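You operate a simulated robot arm through the tools that you are given. There is no shell and no other tool. Be economical: measure what you need, move in short steps, check, and stop when the job is done.

The job below is to be done with a simulated robot arm. You get a single attempt, and the scene is never put back.

JOB
Put one of the grey relays from the front half of the parts table on the upper pane of the door on the stand. Shut the upper cabinet drawer. Take the blue bottle from the top of the dark bench and leave it on the top of the long check table. Fetch the numbered lamp that says "No 1" from the top of the dark bench and set it on the white work card. Put the small carton that says "clips" from the top of the check bench on top of the black round pad and the small carton marked "fuses" on top of the roof coil. Take the white block on the top of the check bench and put it away on the low end of the roller lane. Put the rubber block from the top of the check bench on top of the round filter there. The order is free. Set down upright: blue bottle, numbered lamp, small carton.

The check looks at the end state, three seconds after you hand in, the way a careful person would. Anything else that was tipped, shoved, dropped, spilled or broken makes it a failure.

ROBOT AND FRAMES
A 7-joint arm with a vacuum gripper on a trunk, on a base that drives. Base frame: it is fixed to the floor where the robot stands at the start and does not move with it; the origin is under the middle of the robot, x ahead of it, y to its left, z up; the surface under the hand at the start is at about z = 800. Lengths are in mm, angles in degrees, forces in N, time in s.
Its first joint turns from -166.0 to 166.0 degrees. Places, roughly: blue bottle [-4000, -3250, 1000]; grey relay [750, 0, 750]; low end of the roller lane (34x22 cm) [1980, 9860, 800]; numbered lamp [-3250, -3000, 1000]; roof coil (16x16x4 cm) [-5800, 300, 900]; round filter (7x7x10 cm) [-6000, 1000, 900]; round pad (17x26x4 cm) [-5800, -600, 900]; rubber block [-6000, 750, 750]; small carton [-5750, -250, 1000]; top of the long check table [-7200, -3100, 800]; upper cabinet drawer [-4800, -2700, 700]; upper pane of the door on the stand [700, 1600, 800]; white block [-5750, 500, 1000]; work card [-6000, 750, 750]. Payload 1.06 kg.
Tool frame: the origin (TCP) lies in the middle of the cups' lips, and z points out of the cups. The gripper has 1 cup of 24 mm across, covering 24 by 24 mm (tool x, y); the bellows give 8 mm. With the vacuum on, a cup seals on a smooth face that it is pressed against (1 to 4 N); it does not hold porous or soft things. The pull reaches 23 N.
Orientation is that of the tool frame in the base frame, as a unit quaternion [w, x, y, z]. With the cups facing straight down, the tool's x points along the base's -x, its y along +y and its z along -z.

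CONTROLS
- The arm moves only by the tool step_arm. Its argument "rows" is a list of rows, each a list of 7 numbers: the shift along the tool's x, y, z in cm, then the turn, a rotation vector about the tool's x, y, z in degrees, then the vacuum: 1 switches it on, 0 off. In form: [[dx, dy, dz, rx, ry, rz, valve], ...]. A call has 1 to 12 rows; each row shifts and turns the commanded pose from where the row before left it, along the tool's axes as they then stand. Each row takes 0.2 s and may step no farther than 50 mm and 8.6 degrees from the row before; otherwise, or with a gripper value out of range, the whole call is refused. A pose out of reach is approached as far as the arm can. The call stops where the force on the tool passes 40 N (or 10 N more than at its start, if that is more) or the arm is blocked; 0.2 s more then pass. The pull builds up within a second once a cup has sealed. Time passes only in rows, and 0.2 s behind the last, so rows that do not move give it time. It gives the time, the measured TCP pose, the force on the tool (base axes) and the pull of the vacuum at its end, in the units of the frame above (readings bear some noise), with the torque about the TCP (base axes, N m) and any sound that the robot's microphone picked up, and new pictures: "views" is both (left out), scene, wrist or none.
- Cameras (640 x 400 px; columns grow to the right, rows downward): "scene" is now at [169.9, 182.6, 1464.9]; the picture's right is [-0.37, -0.93, 0.00], its down [-0.72, 0.29, -0.63] and it looks along [0.59, -0.23, -0.78] (base axes); focal length 261 px, centre (320, 200). "wrist" rides on the gripper at [78, 19, -96] in the tool frame; the picture's right is [-0.24, 0.97, 0.00], its down [-0.71, -0.17, -0.68] and it looks along [-0.67, -0.16, 0.73] (tool axes); focal length 243 px, centre (320, 200). There is no depth. A picture from a camera that has moved, and an enlarged one, comes with that camera's place and axes in the base frame and with its lens.
- steer(legs): drives the robot by 1 to 6 legs, each [ahead, left, turn to the left] in mm, mm and degrees, along the robot's own axes; the way and the turn of a leg run together, so that a leg with both is an arc; at most 1500 mm and 180 degrees a leg. The arm and the cameras ride along, it lands a little off, and it stops where it bumps. It gives what a move gives, and a new picture of the scene camera.
- turn_head(pan, tilt): turns the head with the scene camera to pan (to the left, within 120 degrees either way) and tilt (down, from -29 to 69), counted from straight ahead of the robot. It gives what a move gives, and a new picture of the scene camera.
- inspect(camera, box): a new picture of the part [left, top, right, bottom] of that camera's present view, enlarged. No time passes.
- hand_in(): hands the job in; it is judged then, once.

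Work in short steps. Places have to be worked out from the pictures, the camera data and where the tool is seen: move nearer, look again, correct. Check each grasp and each placing, and mend what went wrong. You have 217 turns and 260 pictures in all, those below and enlarged ones among them. Switch the vacuum off and draw the arm clear of the work before you hand the job in, unless the task says otherwise; then end with one line.

The tools are called after ">>>" as name(argument=value, ...) on one line, values as JSON. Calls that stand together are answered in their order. step_arm: Moves the arm, as the interface text tells. Its arguments: {"type":"object","properties":{"rows":{"type":"array"},"views":{"type":"string","enum":["both","scene","wrist","none"]}},"required":["rows"]} The other tools are called the same way: steer (legs) drives the base; turn_head (pan, tilt) turns the head that bears the scene camera; inspect (camera, box) takes an enlarged picture of a part of a camera's view; hand_in () hands the job in.

At the start:

```text
clock: 0.0
tcp_pos: [689.6, -160.2, 1014.9]
ee_rot: [0.0, 0.0, 1.0, 0.0]
wrist_force: [-0.3, 0.0, 0.3]
ft_torque: [0.01, -0.03, 0.02]
pull: 0.0
robot x, y, heading: [2.3, 0.2, -0.0]
head pan, tilt: [-21.8, 50.9]
```

scene: 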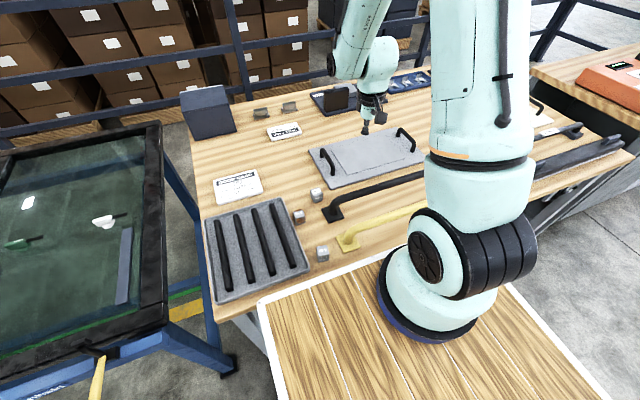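
wrist: 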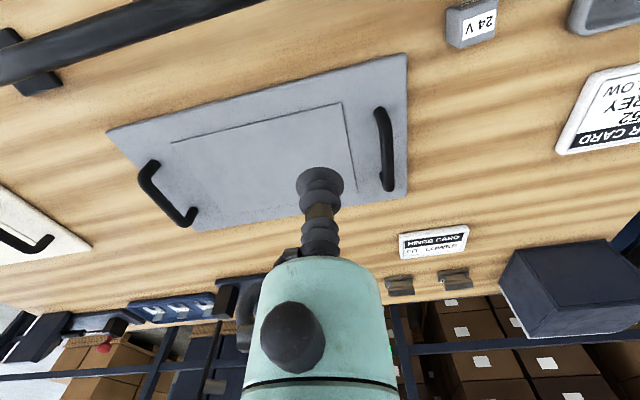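

The table is in view with several small cubes. I enlarge to identify the relays and read cards.

>>> inspect(camera="scene", box=[180, 80, 360, 280])

>>> inspect(camera="wrist", box=[380, 0, 640, 300])

>>> turn_head(pan=50, tilt=40)

```text
2.00 times, centred on (270, 180) of scene
camera zoom: at [169.9, 182.6, 1464.9], right [-0.37, -0.93, 0.0], down [-0.72, 0.29, -0.63], along [0.59, -0.23, -0.78], focal length 521 px, centre (420, 240)
```

zoom: 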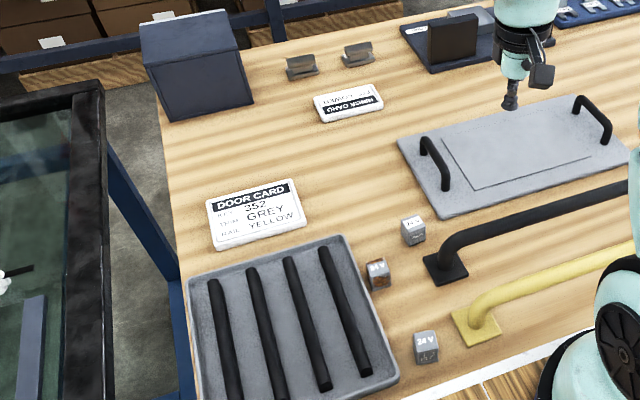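

```text
1.33 times, centred on (510, 150) of wrist
camera zoom: at [610.9, -142.4, 1111.3], right [0.24, 0.97, 0.0], down [0.71, -0.17, 0.68], along [0.67, -0.16, -0.73], focal length 324 px, centre (67, 267)
```

zoom: 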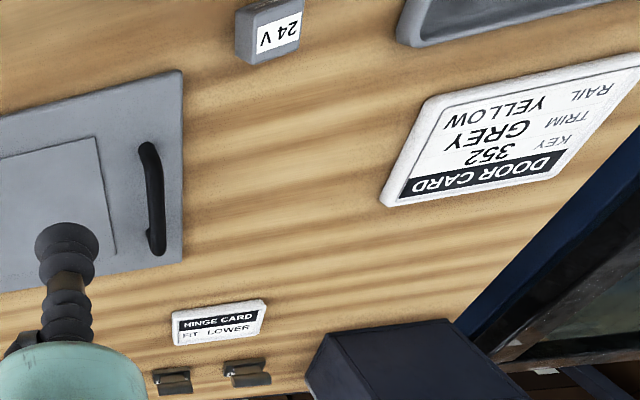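

```text
clock: 1.4
tcp_pos: [688.8, -161.6, 1015.8]
ee_rot: [0.0, -0.001, 1.0, 0.0]
wrist_force: [0.0, 1.3, -0.6]
ft_torque: [0.02, 0.01, 0.01]
pull: 0.0
robot x, y, heading: [1.2, -1.7, 0.1]
head pan, tilt: [50.0, 40.0]
camera scene: at [153.9, 276.0, 1480.3], right [0.77, -0.64, 0.0], down [-0.41, -0.49, -0.77], along [0.49, 0.59, -0.64], focal length 261 px, centre (320, 200)
```

scene: 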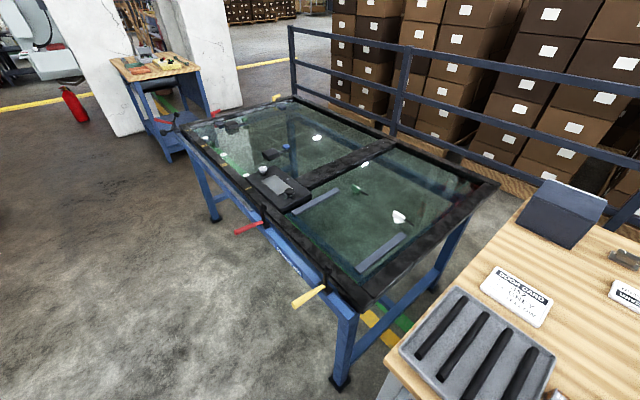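

The far pane (y≈1600) matches the listed "upper pane". I enlarge the door to check for markings, and look at the relays with the head turned.

>>> inspect(camera="scene", box=[170, 80, 490, 320])

>>> turn_head(pan=10, tilt=60)

```text
1.67 times, centred on (330, 200) of scene
camera zoom: at [153.9, 276.0, 1480.3], right [0.77, -0.64, 0.0], down [-0.41, -0.49, -0.77], along [0.49, 0.59, -0.64], focal length 434 px, centre (303, 200)
```

zoom: 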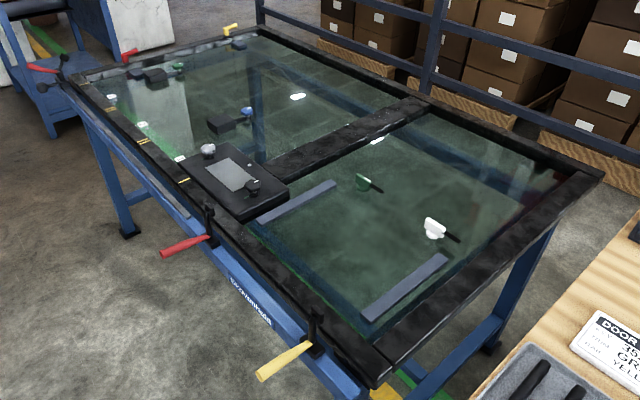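

```text
clock: 2.5
tcp_pos: [689.9, -161.7, 1015.3]
ee_rot: [0.0, 0.0, 1.0, 0.001]
wrist_force: [0.1, -0.7, -0.5]
ft_torque: [-0.03, 0.01, -0.02]
pull: 0.0
robot x, y, heading: [0.2, -1.6, 0.2]
head pan, tilt: [10.0, 60.0]
camera scene: at [164.9, 222.5, 1453.6], right [0.17, -0.98, 0.0], down [-0.85, -0.15, -0.5], along [0.49, 0.09, -0.87], focal length 261 px, centre (320, 200)
```

scene: 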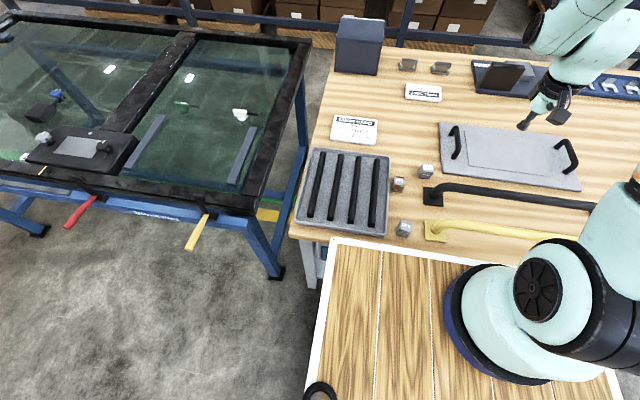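

Relay A looks to be at about (665, 0), relay B at about (470, 60). I bring the tool over relay A.

>>> step_arm(rows=[[0.6, 4, 0, 0, 0, 0, 0], [0.6, 4, 0, 0, 0, 0, 0], [0.6, 4, 0, 0, 0, 0, 0], [0.6, 4, 0, 0, 0, 0, 0], [0, 0, 4, 0, 0, 0, 0], [0, 0, 4, 0, 0, 0, 0]])

```text
clock: 3.9
tcp_pos: [666.3, 0.9, 937.3]
ee_rot: [0.001, 0.0, 1.0, -0.001]
wrist_force: [0.1, -0.4, -0.1]
ft_torque: [-0.02, 0.01, -0.01]
pull: 0.1
robot x, y, heading: [-2.1, -1.0, 0.2]
head pan, tilt: [10.0, 60.0]
camera scene: at [164.4, 222.4, 1453.6], right [0.17, -0.98, 0.0], down [-0.85, -0.15, -0.5], along [0.49, 0.09, -0.87], focal length 261 px, centre (320, 200)
camera wrist: at [587.5, 18.9, 1032.6], right [0.24, 0.97, 0.0], down [0.71, -0.17, 0.69], along [0.67, -0.16, -0.73], focal length 243 px, centre (320, 200)
```

scene: 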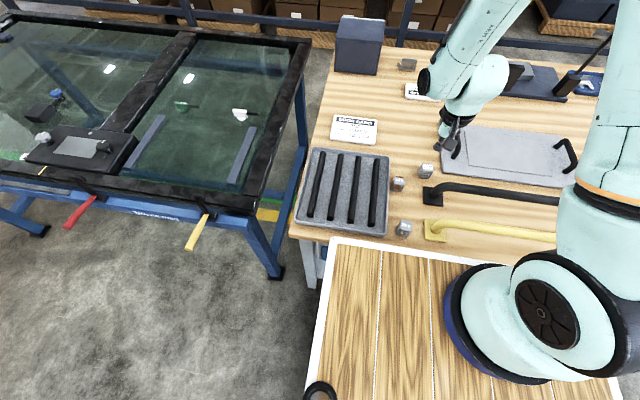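
wrist: 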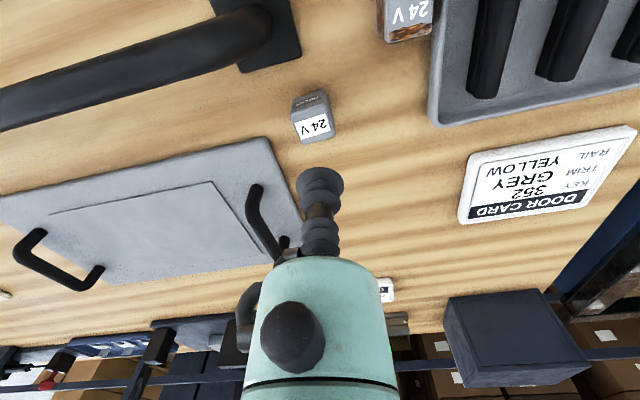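

Triangulating both pictures puts relay A's top at about (698, -12, 804). I move over it and lower to z≈840.

>>> step_arm(rows=[[-3.1, -1.3, 2, 0, 0, 0, 0], [0, 0, 4, 0, 0, 0, 0], [0, 0, 3, 0, 0, 0, 0], [0, 0, 0, 0, 0, 0, 1]])

>>> inspect(camera="wrist", box=[240, 80, 400, 240])

```text
clock: 4.9
tcp_pos: [695.1, -13.6, 845.3]
ee_rot: [0.0, -0.001, 1.0, 0.0]
wrist_force: [-1.0, 0.1, -0.3]
ft_torque: [0.02, -0.02, 0.0]
pull: 0.2
robot x, y, heading: [2.3, -0.2, 0.1]
head pan, tilt: [10.0, 60.0]
camera scene: at [164.8, 222.5, 1453.6], right [0.17, -0.98, 0.0], down [-0.85, -0.15, -0.5], along [0.49, 0.09, -0.87], focal length 261 px, centre (320, 200)
camera wrist: at [617.1, 5.5, 941.5], right [0.24, 0.97, 0.0], down [0.71, -0.17, 0.69], along [0.67, -0.16, -0.73], focal length 243 px, centre (320, 200)
```

scene: 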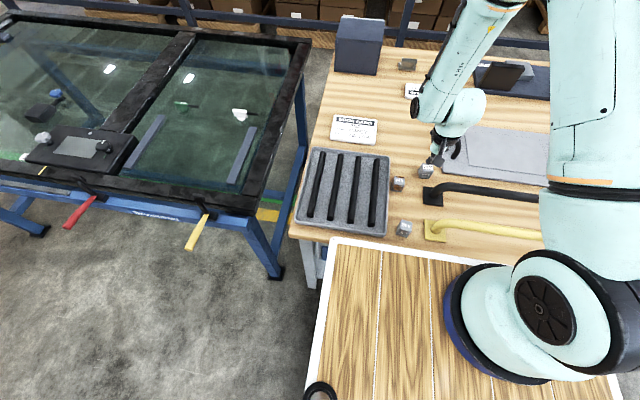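
wrist: 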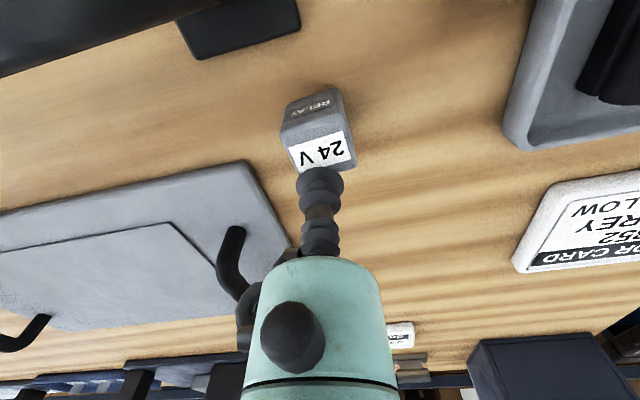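

```text
2.50 times, centred on (320, 160) of wrist
camera zoom: at [617.1, 5.5, 941.5], right [0.24, 0.97, 0.0], down [0.71, -0.17, 0.69], along [0.67, -0.16, -0.73], focal length 606 px, centre (320, 300)
```

zoom: 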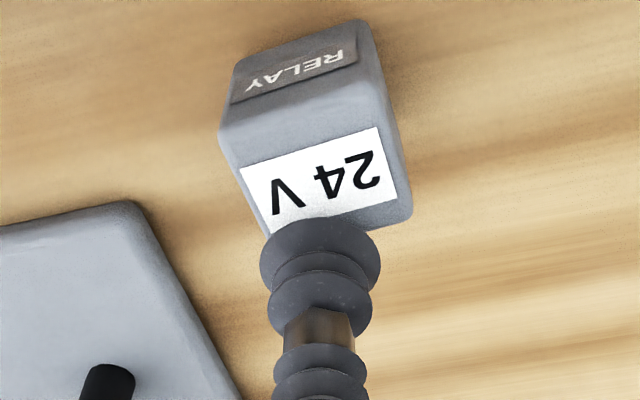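

The top face centre comes out at about (699, -13, 804), aligned with the tool. I lower in small steps to contact.

>>> step_arm(rows=[[-0.4, 0, 2, 0, 0, 0, 1], [0, 0, 1.5, 0, 0, 0, 1], [0, 0, 0.5, 0, 0, 0, 1], [0, 0, 0.3, 0, 0, 0, 1], [0, 0, 0, 0, 0, 0, 1]], views="wrist")

```text
clock: 5.3
tcp_pos: [701.7, -13.0, 829.7]
ee_rot: [0.003, -0.001, 1.0, 0.001]
wrist_force: [-1.4, 1.4, 18.7]
ft_torque: [-0.05, 0.12, -0.01]
pull: 0.2
robot x, y, heading: [2.6, -2.2, 0.0]
head pan, tilt: [10.0, 60.0]
stopped in row 2: the force on the tool passed its limit at 49 N (the readings are from after the stop); the commanded pose is now the measured one
camera wrist: at [622.9, 5.7, 924.1], right [0.23, 0.97, 0.0], down [0.7, -0.17, 0.69], along [0.67, -0.16, -0.72], focal length 243 px, centre (320, 200)
```

wrist: 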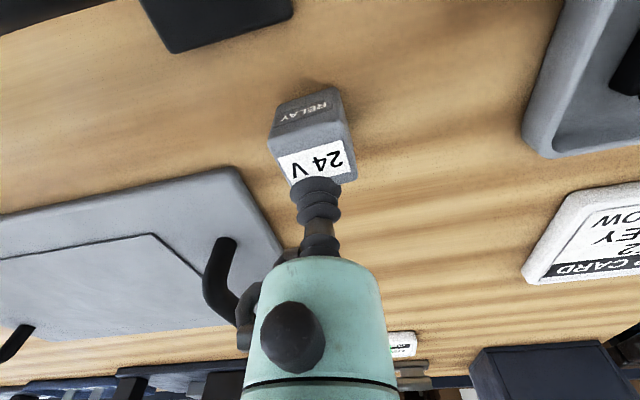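

Contact came near z≈832, so the top is higher and the true centre is nearer, about (683, -10). I lift and shift.

>>> step_arm(rows=[[0, 0, -2, 0, 0, 0, 0], [1.8, 0.3, 0, 0, 0, 0, 0], [0, 0, 0, 0, 0, 0, 0]], views="wrist")

>>> inspect(camera="wrist", box=[240, 80, 400, 240])

```text
clock: 6.2
tcp_pos: [683.9, -10.4, 847.9]
ee_rot: [0.002, 0.0, 1.0, 0.0]
wrist_force: [0.3, 0.1, -0.3]
ft_torque: [-0.01, 0.02, 0.04]
pull: 0.1
robot x, y, heading: [2.4, -2.1, 0.0]
head pan, tilt: [10.0, 60.0]
camera wrist: at [604.7, 8.7, 943.1], right [0.23, 0.97, 0.0], down [0.7, -0.17, 0.69], along [0.67, -0.16, -0.73], focal length 243 px, centre (320, 200)
```

wrist: 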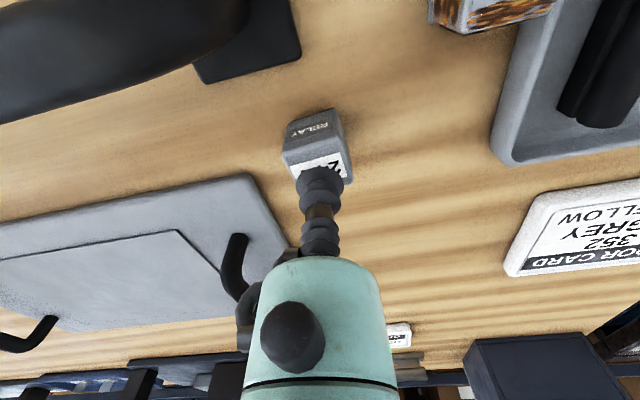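

```text
2.50 times, centred on (320, 160) of wrist
camera zoom: at [604.7, 8.7, 943.1], right [0.23, 0.97, 0.0], down [0.7, -0.17, 0.69], along [0.67, -0.16, -0.73], focal length 606 px, centre (320, 300)
```

zoom: 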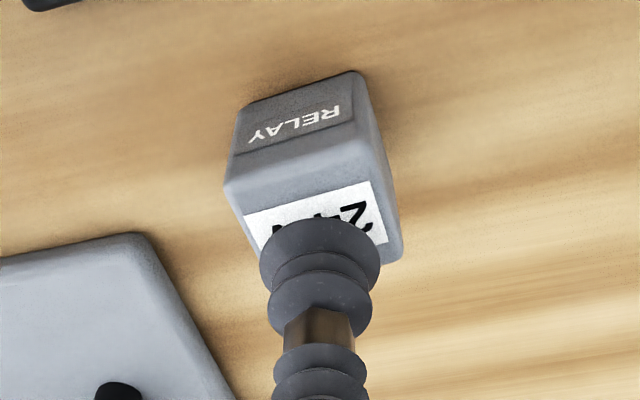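

Cup is now over the label with good margin. I lower gently.

>>> step_arm(rows=[[0, 0, 0.8, 0, 0, 0, 1], [0, 0, 0.4, 0, 0, 0, 1], [0, 0, 0.3, 0, 0, 0, 1], [0, 0, 0.2, 0, 0, 0, 1], [0, 0, 0, 0, 0, 0, 1], [0, 0, 0, 0, 0, 0, 1]], views="wrist")

```text
clock: 7.5
tcp_pos: [683.9, -10.1, 830.8]
ee_rot: [0.003, -0.001, 1.0, 0.001]
wrist_force: [0.9, -0.5, 12.6]
ft_torque: [0.03, -0.08, 0.0]
pull: 22.6
robot x, y, heading: [-0.4, 1.5, 0.1]
head pan, tilt: [10.0, 60.0]
camera wrist: at [605.0, 8.7, 926.2], right [0.23, 0.97, 0.0], down [0.7, -0.17, 0.69], along [0.67, -0.16, -0.72], focal length 243 px, centre (320, 200)
```

wrist: 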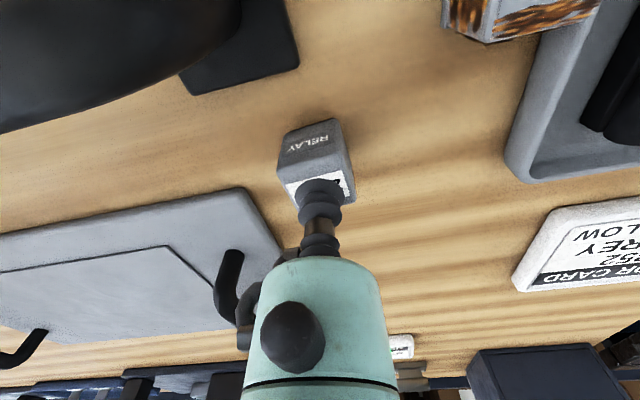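

Sealed (22.6 N). I lift and check it is held.

>>> step_arm(rows=[[0, 0, -2, 0, 0, 0, 1], [0, 0, -5, 0, 0, 0, 1], [0, 0, -5, 0, 0, 0, 1], [0, 0, -5, 0, 0, 0, 1], [0, 0, 0, 0, 0, 0, 1]], views="wrist")

>>> turn_head(pan=90, tilt=45)

```text
clock: 8.8
tcp_pos: [682.7, -9.1, 999.8]
ee_rot: [0.003, 0.0, 1.0, 0.0]
wrist_force: [-0.4, 0.2, -0.1]
ft_torque: [0.04, 0.02, -0.01]
pull: 22.8
robot x, y, heading: [-2.4, 4.1, 0.1]
head pan, tilt: [10.0, 60.0]
camera wrist: at [603.2, 9.6, 1095.2], right [0.23, 0.97, 0.0], down [0.7, -0.17, 0.69], along [0.67, -0.16, -0.73], focal length 243 px, centre (320, 200)
```

wrist: 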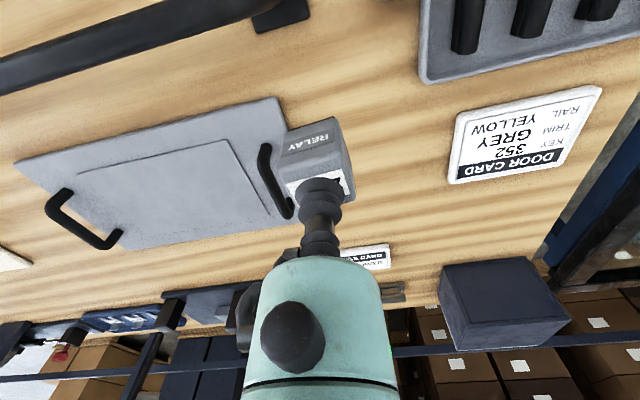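

```text
clock: 10.3
tcp_pos: [680.8, -9.1, 999.4]
ee_rot: [0.003, -0.001, 1.0, 0.001]
wrist_force: [0.7, -0.2, -0.4]
ft_torque: [0.03, -0.01, 0.0]
pull: 22.6
robot x, y, heading: [6.7, 3.3, 0.1]
head pan, tilt: [90.0, 45.0]
camera scene: at [99.3, 292.2, 1473.1], right [1.0, 0.0, 0.0], down [0.0, -0.71, -0.71], along [0.0, 0.71, -0.71], focal length 261 px, centre (320, 200)
```

scene: 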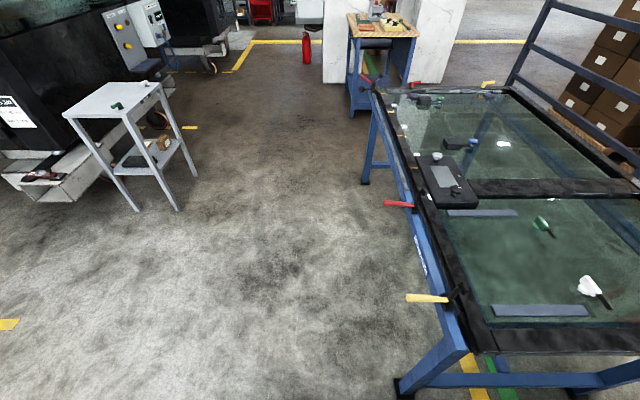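

Relay is held. I back away from the handles and drive left alongside the door stand.

>>> steer(legs=[[-180, 0, 0], [0, 1420, 0]])

>>> turn_head(pan=10, tilt=50)

```text
clock: 18.5
tcp_pos: [502.2, 1416.0, 999.4]
ee_rot: [0.003, -0.001, 1.0, 0.001]
wrist_force: [0.3, 0.6, 0.4]
ft_torque: [0.01, 0.01, -0.03]
pull: 22.5
robot x, y, heading: [-184.3, 1421.8, 0.0]
head pan, tilt: [90.0, 45.0]
camera scene: at [-81.7, 1716.1, 1473.1], right [1.0, 0.0, 0.0], down [0.0, -0.71, -0.71], along [0.0, 0.71, -0.71], focal length 261 px, centre (320, 200)
```

scene: 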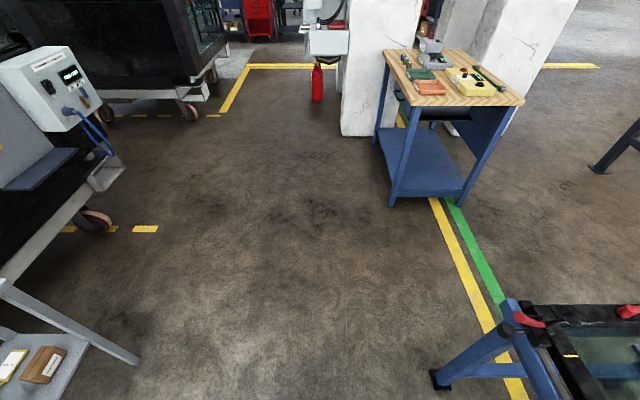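

```text
clock: 20.0
tcp_pos: [501.8, 1415.4, 999.2]
ee_rot: [0.003, -0.001, 1.0, 0.001]
wrist_force: [0.5, 0.3, -0.2]
ft_torque: [0.01, 0.0, 0.01]
pull: 22.4
robot x, y, heading: [-178.4, 1423.9, 0.1]
head pan, tilt: [10.0, 50.0]
camera scene: at [-5.9, 1648.3, 1466.2], right [0.17, -0.98, 0.0], down [-0.75, -0.13, -0.64], along [0.63, 0.11, -0.77], focal length 261 px, centre (320, 200)
```

scene: 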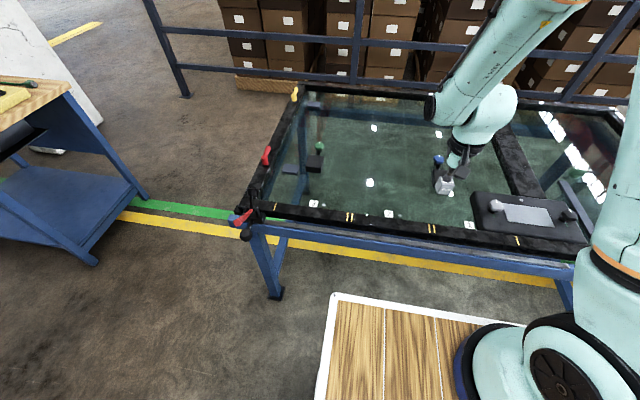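

The pane has a clear stretch near (770, 1510). I extend there at constant height.

>>> step_arm(rows=[[-4.2, 1.4, 0, 0, 0, 0, 1], [-4.2, 1.4, 0, 0, 0, 0, 1], [-4.2, 1.4, 0, 0, 0, 0, 1], [-4.2, 1.4, 0, 0, 0, 0, 1], [-4.2, 1.4, 0, 0, 0, 0, 1], [-4.2, 1.4, 0, 0, 0, 0, 1], [0, 0, 3, 0, 0, 0, 1], [0, 0, 0, 0, 0, 0, 1]])

```text
clock: 21.8
tcp_pos: [752.7, 1499.7, 971.4]
ee_rot: [0.003, 0.0, 1.0, 0.001]
wrist_force: [0.4, -0.2, -0.4]
ft_torque: [0.0, 0.02, 0.02]
pull: 23.3
robot x, y, heading: [-181.9, 1423.3, 0.2]
head pan, tilt: [10.0, 50.0]
camera scene: at [-5.9, 1648.2, 1466.2], right [0.17, -0.98, 0.0], down [-0.75, -0.13, -0.64], along [0.63, 0.11, -0.77], focal length 261 px, centre (320, 200)
camera wrist: at [674.6, 1518.5, 1066.0], right [0.23, 0.97, 0.0], down [0.7, -0.17, 0.69], along [0.67, -0.16, -0.72], focal length 243 px, centre (320, 200)
```

scene: 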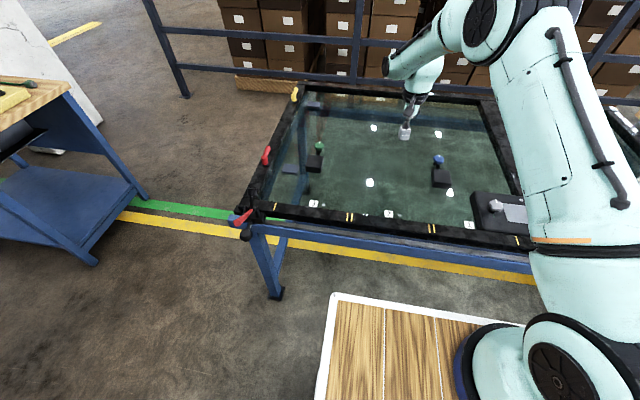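
wrist: 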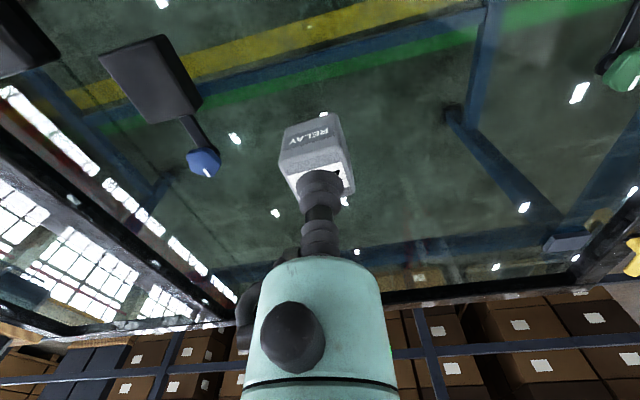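

The spot beneath is clear glass. I lower to look at it from closer.

>>> step_arm(rows=[[0, 0, 4, 0, 0, 0, 1], [0, 0, 3, 0, 0, 0, 1], [0, 0, 1.5, 0, 0, 0, 1], [0, 0, 0, 0, 0, 0, 1]])

>>> inspect(camera="scene", box=[340, 80, 500, 240])

```text
clock: 22.8
tcp_pos: [752.9, 1499.0, 886.5]
ee_rot: [0.003, -0.001, 1.0, 0.001]
wrist_force: [-0.2, -0.1, 0.6]
ft_torque: [-0.01, 0.0, -0.02]
pull: 22.8
robot x, y, heading: [-179.3, 1423.3, -0.0]
head pan, tilt: [10.0, 50.0]
camera scene: at [-5.9, 1648.2, 1466.2], right [0.17, -0.98, 0.0], down [-0.75, -0.13, -0.64], along [0.63, 0.11, -0.77], focal length 261 px, centre (320, 200)
camera wrist: at [675.1, 1518.7, 981.1], right [0.23, 0.97, 0.0], down [0.7, -0.17, 0.69], along [0.67, -0.16, -0.72], focal length 243 px, centre (320, 200)
```

scene: 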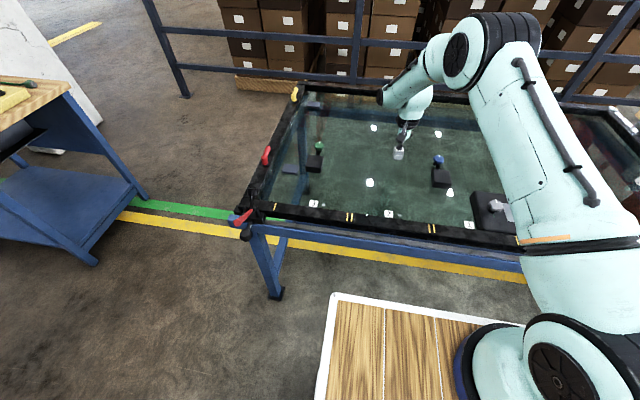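
wrist: 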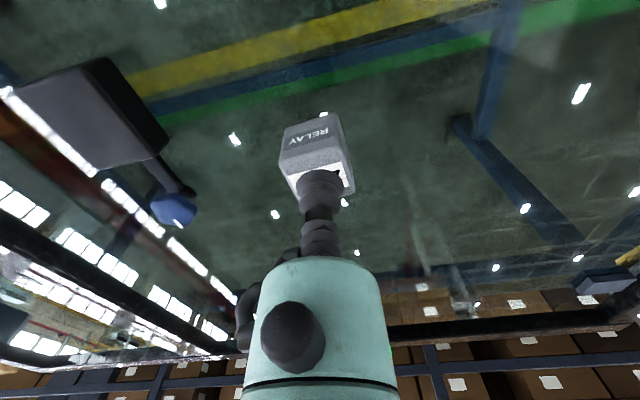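

```text
2.50 times, centred on (420, 160) of scene
camera zoom: at [-5.9, 1648.2, 1466.2], right [0.17, -0.98, 0.0], down [-0.75, -0.13, -0.64], along [0.63, 0.11, -0.77], focal length 652 px, centre (70, 300)
```

zoom: 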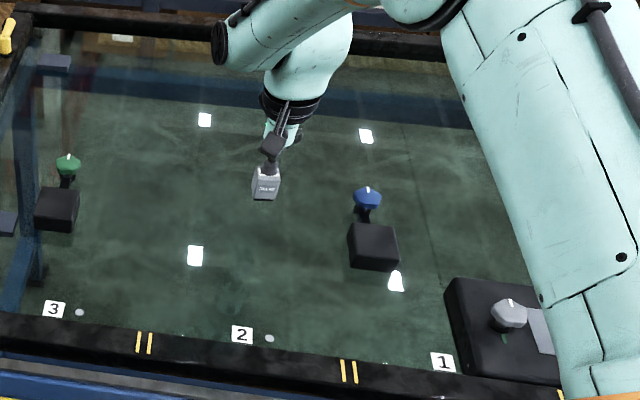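

Clear spot confirmed between the keys. I keep lowering in small steps.

>>> step_arm(rows=[[0, 0, 1, 0, 0, 0, 1], [0, 0, 1, 0, 0, 0, 1], [0, 0, 0.7, 0, 0, 0, 1], [0, 0, 0.5, 0, 0, 0, 1], [0, 0, 0.4, 0, 0, 0, 1], [0, 0, 0, 0, 0, 0, 1]])

```text
clock: 24.2
tcp_pos: [753.5, 1500.0, 850.1]
ee_rot: [0.003, -0.001, 1.0, 0.001]
wrist_force: [-0.4, 0.4, -1.0]
ft_torque: [-0.01, 0.02, 0.01]
pull: 22.5
robot x, y, heading: [-179.4, 1422.7, -0.0]
head pan, tilt: [10.0, 50.0]
camera scene: at [-5.9, 1648.2, 1466.1], right [0.17, -0.98, 0.0], down [-0.75, -0.13, -0.64], along [0.63, 0.11, -0.77], focal length 261 px, centre (320, 200)
camera wrist: at [675.1, 1518.4, 945.3], right [0.23, 0.97, 0.0], down [0.7, -0.17, 0.69], along [0.67, -0.16, -0.72], focal length 243 px, centre (320, 200)
```

scene: 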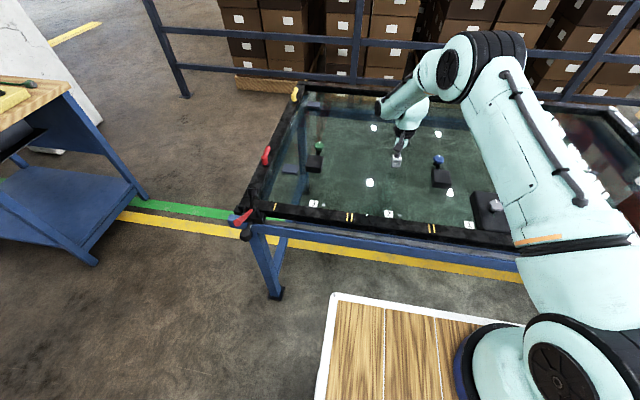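
wrist: 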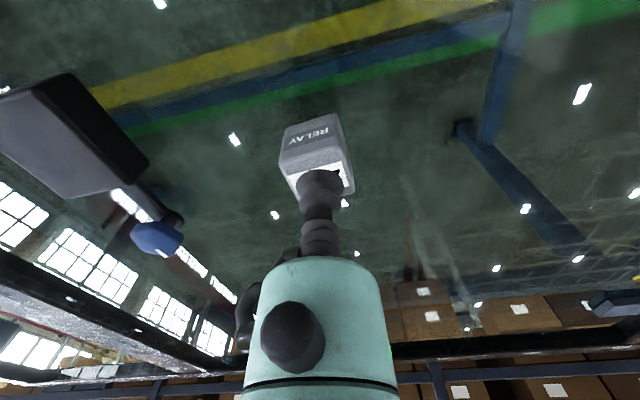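

Still free (force ~0). I continue down in smaller steps, watching the force.

>>> step_arm(rows=[[0, 0, 0.5, 0, 0, 0, 1], [0, 0, 0.5, 0, 0, 0, 1], [0, 0, 0.3, 0, 0, 0, 1], [0, 0, 0, 0, 0, 0, 1]], views="none")

```text
clock: 25.2
tcp_pos: [754.6, 1499.5, 836.9]
ee_rot: [0.004, -0.001, 1.0, 0.001]
wrist_force: [0.0, -0.7, -0.9]
ft_torque: [0.05, 0.03, 0.01]
pull: 23.1
robot x, y, heading: [-183.0, 1422.5, -0.3]
head pan, tilt: [10.0, 50.0]
```

>>> step_arm(rows=[[0, 0, 0.3, 0, 0, 0, 1], [0, 0, 0.3, 0, 0, 0, 1], [0, 0, 0.3, 0, 0, 0, 1], [0, 0, 0, 0, 0, 0, 1]], views="none")

```text
clock: 26.2
tcp_pos: [753.9, 1499.8, 828.7]
ee_rot: [0.003, -0.001, 1.0, 0.0]
wrist_force: [-1.1, 0.2, -0.5]
ft_torque: [0.0, 0.0, 0.0]
pull: 23.4
robot x, y, heading: [-179.5, 1420.7, -0.0]
head pan, tilt: [10.0, 50.0]
```

No contact yet at z≈829; continue.

>>> step_arm(rows=[[0, 0, 0.3, 0, 0, 0, 1], [0, 0, 0.3, 0, 0, 0, 1], [0, 0, 0.3, 0, 0, 0, 1], [0, 0, 0, 0, 0, 0, 1]])

```text
clock: 27.2
tcp_pos: [754.6, 1499.4, 820.1]
ee_rot: [0.005, -0.001, 1.0, 0.001]
wrist_force: [-0.2, -2.1, 17.6]
ft_torque: [-0.01, -0.06, 0.01]
pull: 22.8
robot x, y, heading: [-178.4, 1422.6, 0.0]
head pan, tilt: [10.0, 50.0]
camera scene: at [-6.7, 1648.1, 1466.3], right [0.17, -0.98, 0.0], down [-0.75, -0.13, -0.64], along [0.63, 0.11, -0.77], focal length 261 px, centre (320, 200)
camera wrist: at [675.2, 1518.6, 915.3], right [0.23, 0.97, 0.0], down [0.7, -0.17, 0.69], along [0.67, -0.16, -0.72], focal length 243 px, centre (320, 200)
```

scene: 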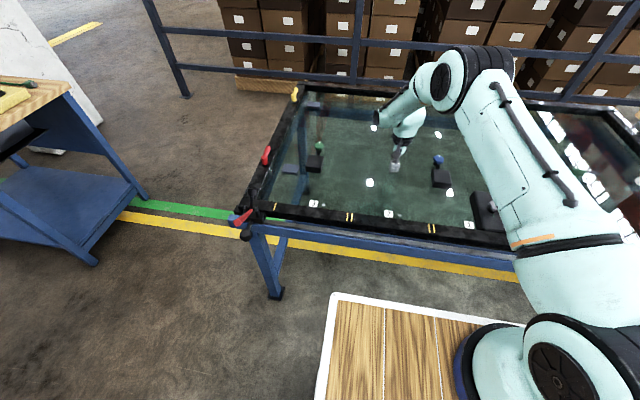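
wrist: 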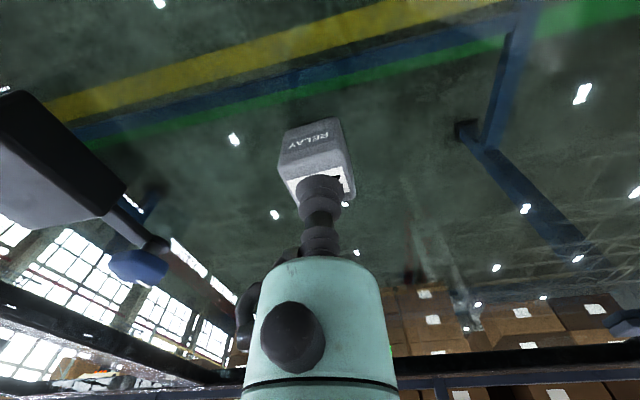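

Contact (17.6 N) at z≈820: it stands on the glass. I ease off, release and lift.

>>> step_arm(rows=[[0, 0, -0.2, 0, 0, 0, 1], [0, 0, 0, 0, 0, 0, 0], [0, 0, 0, 0, 0, 0, 0], [0, 0, 0, 0, 0, 0, 0], [0, 0, -1, 0, 0, 0, 0], [0, 0, -4, 0, 0, 0, 0], [0, 0, -5, 0, 0, 0, 0], [0, 0, -5, 0, 0, 0, 0]])

>>> inspect(camera="scene", box=[340, 80, 500, 240])

```text
clock: 29.0
tcp_pos: [752.3, 1500.0, 972.3]
ee_rot: [0.001, 0.0, 1.0, 0.0]
wrist_force: [0.0, 0.5, -0.3]
ft_torque: [0.0, 0.0, -0.01]
pull: 0.1
robot x, y, heading: [-179.1, 1422.7, 0.3]
head pan, tilt: [10.0, 50.0]
camera scene: at [-5.4, 1648.3, 1466.1], right [0.17, -0.98, 0.0], down [-0.75, -0.13, -0.64], along [0.63, 0.11, -0.77], focal length 261 px, centre (320, 200)
camera wrist: at [673.8, 1519.0, 1066.7], right [0.23, 0.97, 0.0], down [0.71, -0.17, 0.69], along [0.67, -0.16, -0.73], focal length 243 px, centre (320, 200)
```

scene: 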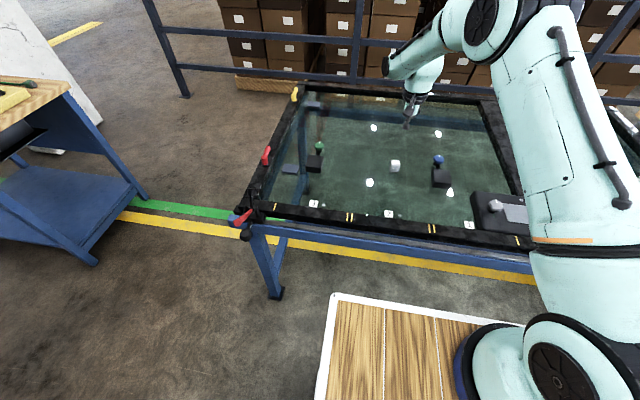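
wrist: 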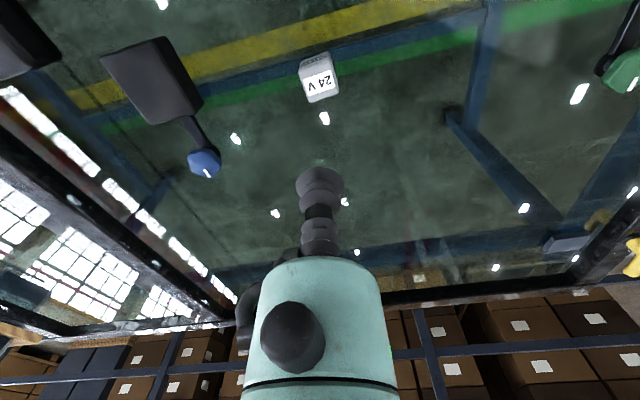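

```text
2.50 times, centred on (420, 160) of scene
camera zoom: at [-5.4, 1648.3, 1466.1], right [0.17, -0.98, 0.0], down [-0.75, -0.13, -0.64], along [0.63, 0.11, -0.77], focal length 652 px, centre (70, 300)
```

zoom: 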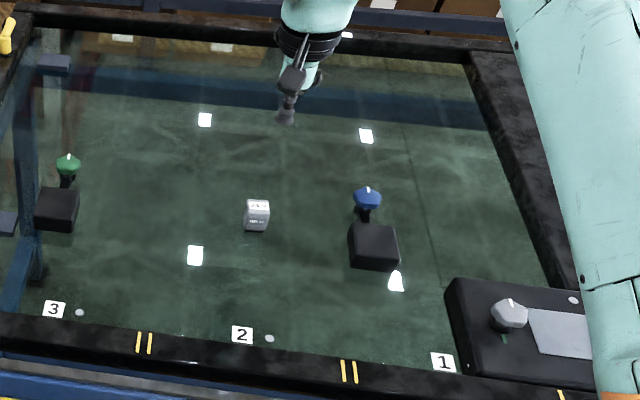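

The relay is standing safely on the pane. I retract the arm, then look behind to the left for the way towards the benches.

>>> step_arm(rows=[[5, 0, -2, 0, 0, 0, 0], [5, 0, -2, 0, 0, 0, 0], [5, 0, -2, 0, 0, 0, 0], [5, 0, -2, 0, 0, 0, 0], [5, 0, -2, 0, 0, 0, 0], [5, 0, 0, 0, 0, 0, 0]], views="none")

>>> turn_head(pan=120, tilt=15)

>>> turn_head(pan=-120, tilt=15)

```text
refused: row 1 steps farther than a row can; nothing moved
```

```text
clock: 30.9
tcp_pos: [753.6, 1501.0, 971.3]
ee_rot: [0.002, -0.001, 1.0, 0.002]
wrist_force: [-0.2, 0.2, -0.2]
ft_torque: [-0.03, -0.02, -0.01]
pull: 0.1
robot x, y, heading: [-180.3, 1423.2, -0.1]
head pan, tilt: [120.0, 15.0]
camera scene: at [-128.4, 1715.7, 1519.9], right [0.87, 0.5, 0.0], down [0.13, -0.22, -0.97], along [-0.48, 0.84, -0.26], focal length 261 px, centre (320, 200)
```

scene: 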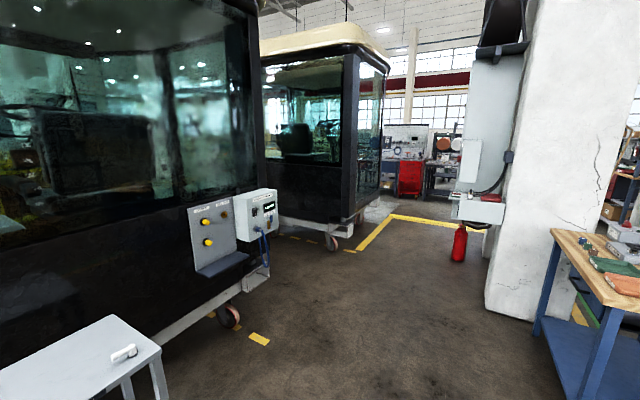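

```text
clock: 34.3
tcp_pos: [752.8, 1500.8, 970.9]
ee_rot: [0.002, 0.0, 1.0, 0.001]
wrist_force: [0.5, 0.7, 0.3]
ft_torque: [-0.01, 0.0, -0.01]
pull: 0.1
robot x, y, heading: [-182.8, 1424.3, -0.1]
head pan, tilt: [-120.0, 15.0]
camera scene: at [-128.3, 1553.9, 1519.9], right [-0.87, 0.5, 0.0], down [0.13, 0.22, -0.97], along [-0.48, -0.84, -0.26], focal length 261 px, centre (320, 200)
```

scene: 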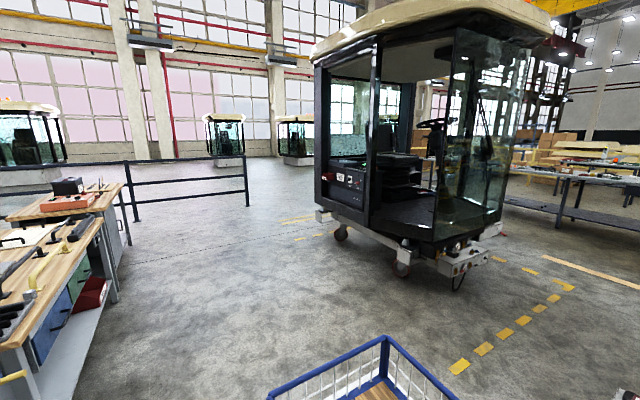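

I retract with shorter rows, then back off, and turn right to look towards the west side.

>>> step_arm(rows=[[4.5, 0, -1.5, 0, 0, 0, 0], [4.5, 0, -1.5, 0, 0, 0, 0], [4.5, 0, -1.5, 0, 0, 0, 0], [4.5, 0, -1.5, 0, 0, 0, 0], [4.5, 0, 0, 0, 0, 0, 0], [4.5, 0, 0, 0, 0, 0, 0]], views="none")

>>> steer(legs=[[-450, 0, 0], [0, 0, -90]])

>>> turn_head(pan=-80, tilt=15)

```text
clock: 35.7
tcp_pos: [482.8, 1498.8, 1029.9]
ee_rot: [0.003, -0.002, 1.0, 0.001]
wrist_force: [-0.5, -0.1, -0.7]
ft_torque: [0.04, 0.04, -0.02]
pull: 0.1
robot x, y, heading: [-179.2, 1421.6, -0.0]
head pan, tilt: [-120.0, 15.0]
```

```text
clock: 38.2
tcp_pos: [62.3, 1494.3, 1030.7]
ee_rot: [0.004, 0.002, 1.0, 0.001]
wrist_force: [0.1, 0.1, 1.1]
ft_torque: [-0.02, 0.03, 0.03]
pull: 0.2
robot x, y, heading: [-599.3, 1420.5, -0.2]
head pan, tilt: [-120.0, 15.0]
stopped in leg 1: the robot was blocked; the commanded pose is now the measured one
camera scene: at [-547.6, 1551.8, 1519.9], right [-0.86, 0.51, 0.0], down [0.13, 0.22, -0.97], along [-0.49, -0.83, -0.26], focal length 261 px, centre (320, 200)
```

scene: 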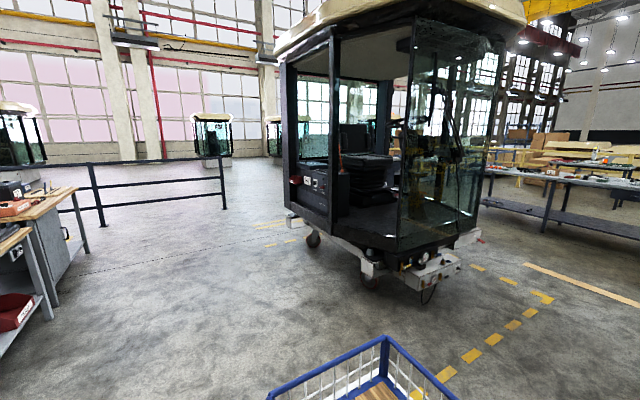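

```text
clock: 39.3
tcp_pos: [62.7, 1493.9, 1030.0]
ee_rot: [0.003, 0.001, 1.0, 0.0]
wrist_force: [-0.4, 0.1, 0.0]
ft_torque: [0.0, -0.01, 0.01]
pull: 0.2
robot x, y, heading: [-601.2, 1422.1, -0.3]
head pan, tilt: [-80.0, 15.0]
camera scene: at [-484.7, 1540.3, 1519.9], right [-0.99, -0.17, 0.0], down [-0.04, 0.26, -0.97], along [0.16, -0.95, -0.26], focal length 261 px, centre (320, 200)
```

scene: 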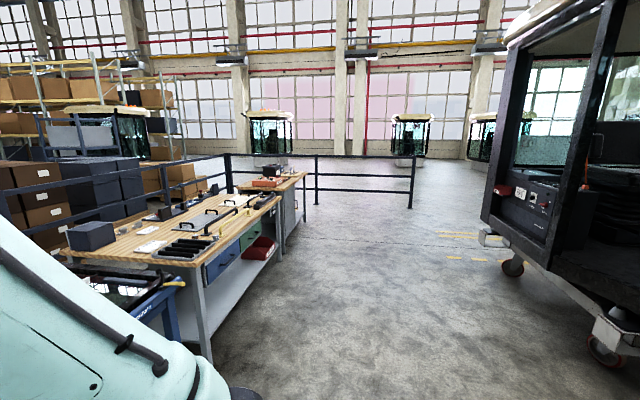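

The base was blocked behind; I must see what it touched.

>>> turn_head(pan=120, tilt=35)

```text
clock: 42.2
tcp_pos: [63.3, 1494.4, 1029.7]
ee_rot: [0.003, 0.0, 1.0, 0.0]
wrist_force: [-0.5, -0.1, 0.2]
ft_torque: [0.01, -0.03, -0.01]
pull: 0.0
robot x, y, heading: [-601.5, 1423.2, -0.5]
head pan, tilt: [120.0, 35.0]
camera scene: at [-543.9, 1709.0, 1487.9], right [0.87, 0.49, 0.0], down [0.28, -0.5, -0.82], along [-0.41, 0.71, -0.57], focal length 261 px, centre (320, 200)
```

scene: 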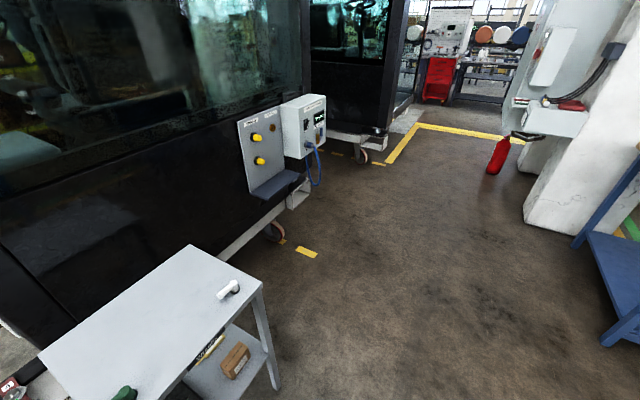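

The trolley behind-left was touched but appears unmoved. I go forward a bit, sidestep right, then turn to face west.

>>> steer(legs=[[80, 0, 0], [0, -550, 0], [0, 0, 178]])

>>> turn_head(pan=0, tilt=20)

>>> turn_head(pan=45, tilt=20)

```text
clock: 53.4
tcp_pos: [-1187.5, 794.9, 1029.5]
ee_rot: [0.001, 1.0, -0.003, -0.004]
wrist_force: [-1.1, -0.3, -0.2]
ft_torque: [-0.01, 0.0, 0.01]
pull: 0.0
robot x, y, heading: [-521.8, 866.1, 179.7]
head pan, tilt: [120.0, 35.0]
camera scene: at [-583.3, 581.4, 1487.9], right [-0.87, -0.49, 0.0], down [-0.28, 0.5, -0.82], along [0.4, -0.71, -0.57], focal length 261 px, centre (320, 200)
```

scene: 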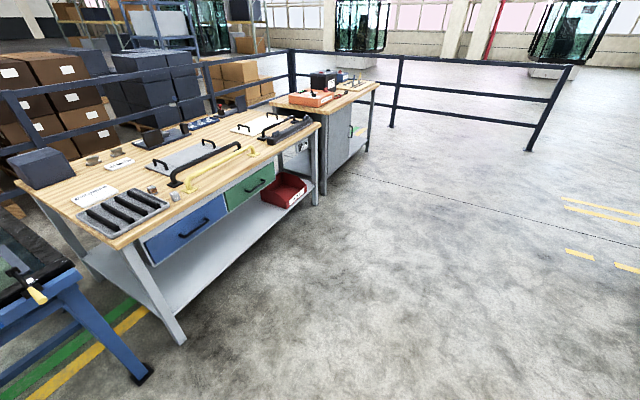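

```text
clock: 55.4
tcp_pos: [-1188.4, 795.1, 1029.5]
ee_rot: [0.001, 1.0, -0.004, -0.003]
wrist_force: [0.9, -0.2, 0.3]
ft_torque: [0.0, -0.02, 0.02]
pull: 0.0
robot x, y, heading: [-523.2, 867.6, 179.5]
head pan, tilt: [0.0, 20.0]
camera scene: at [-719.9, 658.7, 1511.7], right [0.01, 1.0, 0.0], down [0.34, 0.0, -0.94], along [-0.94, 0.01, -0.34], focal length 261 px, centre (320, 200)
```

scene: 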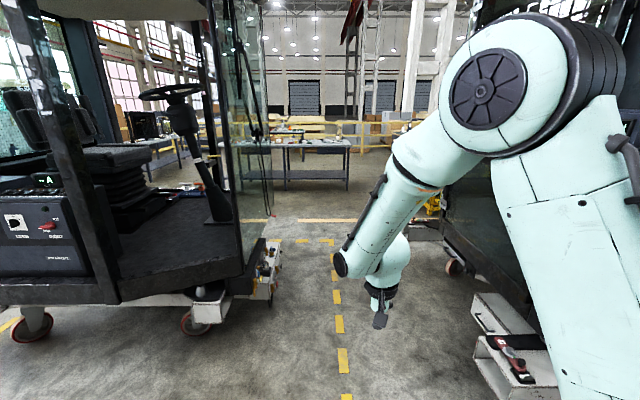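

```text
clock: 56.5
tcp_pos: [-1187.4, 795.3, 1029.8]
ee_rot: [0.0, 1.0, -0.003, -0.004]
wrist_force: [-0.3, -0.1, 0.1]
ft_torque: [-0.04, 0.0, 0.02]
pull: 0.1
robot x, y, heading: [-523.4, 867.8, 179.1]
head pan, tilt: [45.0, 20.0]
camera scene: at [-693.2, 592.7, 1511.7], right [-0.7, 0.71, 0.0], down [0.24, 0.24, -0.94], along [-0.67, -0.66, -0.34], focal length 261 px, centre (320, 200)
```

scene: 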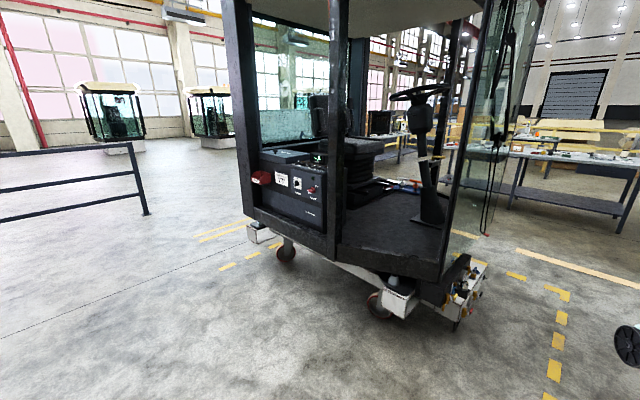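

Corridor west at y≈350–1600 between the cab and the step unit is free. I drive straight along it.

>>> steer(legs=[[1500, 0, 0], [1300, 0, 0], [700, 0, 0]])

>>> turn_head(pan=0, tilt=25)

>>> turn_head(pan=100, tilt=20)

```text
clock: 73.5
tcp_pos: [-4680.9, 799.2, 1030.5]
ee_rot: [0.001, 1.0, -0.001, -0.003]
wrist_force: [-0.4, 0.1, -0.5]
ft_torque: [-0.01, -0.01, 0.0]
pull: 0.0
robot x, y, heading: [-4019.2, 874.4, 179.5]
head pan, tilt: [45.0, 20.0]
camera scene: at [-4185.2, 598.3, 1511.7], right [-0.7, 0.71, 0.0], down [0.24, 0.24, -0.94], along [-0.67, -0.66, -0.34], focal length 261 px, centre (320, 200)
```

scene: 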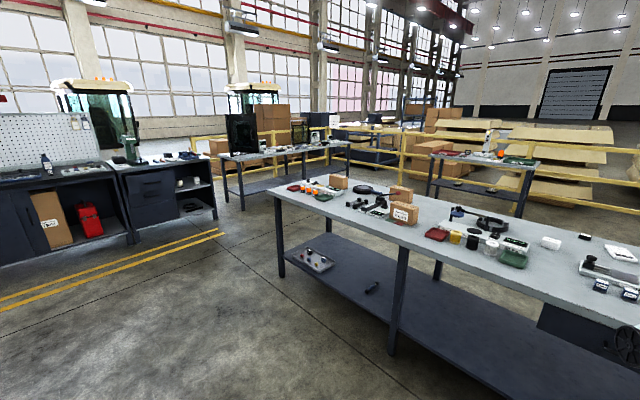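

```text
clock: 74.6
tcp_pos: [-4680.7, 799.6, 1030.1]
ee_rot: [0.001, 1.0, -0.001, -0.003]
wrist_force: [0.6, 0.6, 0.7]
ft_torque: [-0.01, 0.01, 0.02]
pull: 0.1
robot x, y, heading: [-4017.9, 872.0, 179.9]
head pan, tilt: [0.0, 25.0]
camera scene: at [-4211.1, 664.2, 1503.6], right [0.0, 1.0, 0.0], down [0.42, 0.0, -0.91], along [-0.91, 0.0, -0.42], focal length 261 px, centre (320, 200)
```

scene: 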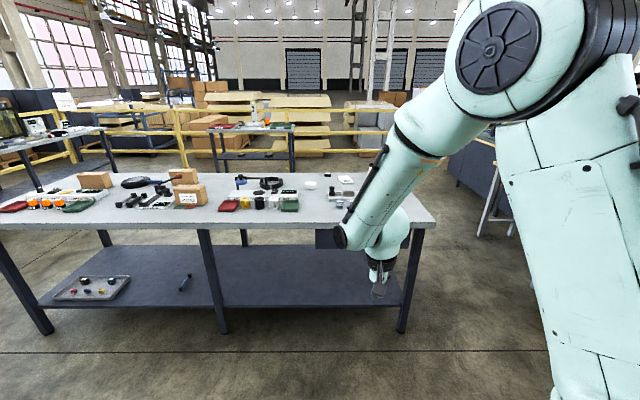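

```text
clock: 76.4
tcp_pos: [-4679.9, 798.9, 1029.9]
ee_rot: [0.001, 1.0, -0.001, -0.003]
wrist_force: [-0.6, 0.1, -0.3]
ft_torque: [0.02, 0.01, 0.0]
pull: 0.0
robot x, y, heading: [-4014.4, 871.7, 179.9]
head pan, tilt: [100.0, 20.0]
camera scene: at [-4103.3, 572.0, 1511.7], right [-0.99, -0.17, 0.0], down [-0.06, 0.34, -0.94], along [0.16, -0.93, -0.34], focal length 261 px, centre (320, 200)
```

scene: 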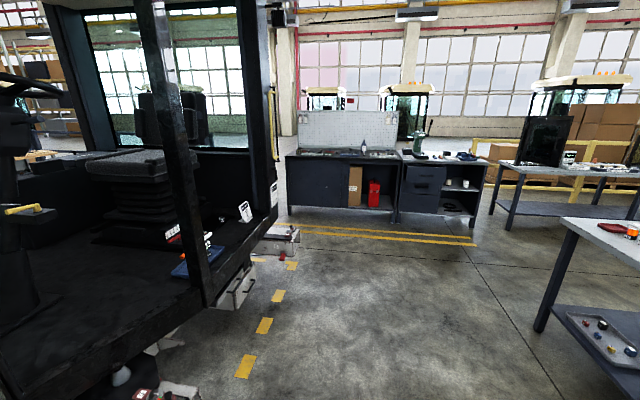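

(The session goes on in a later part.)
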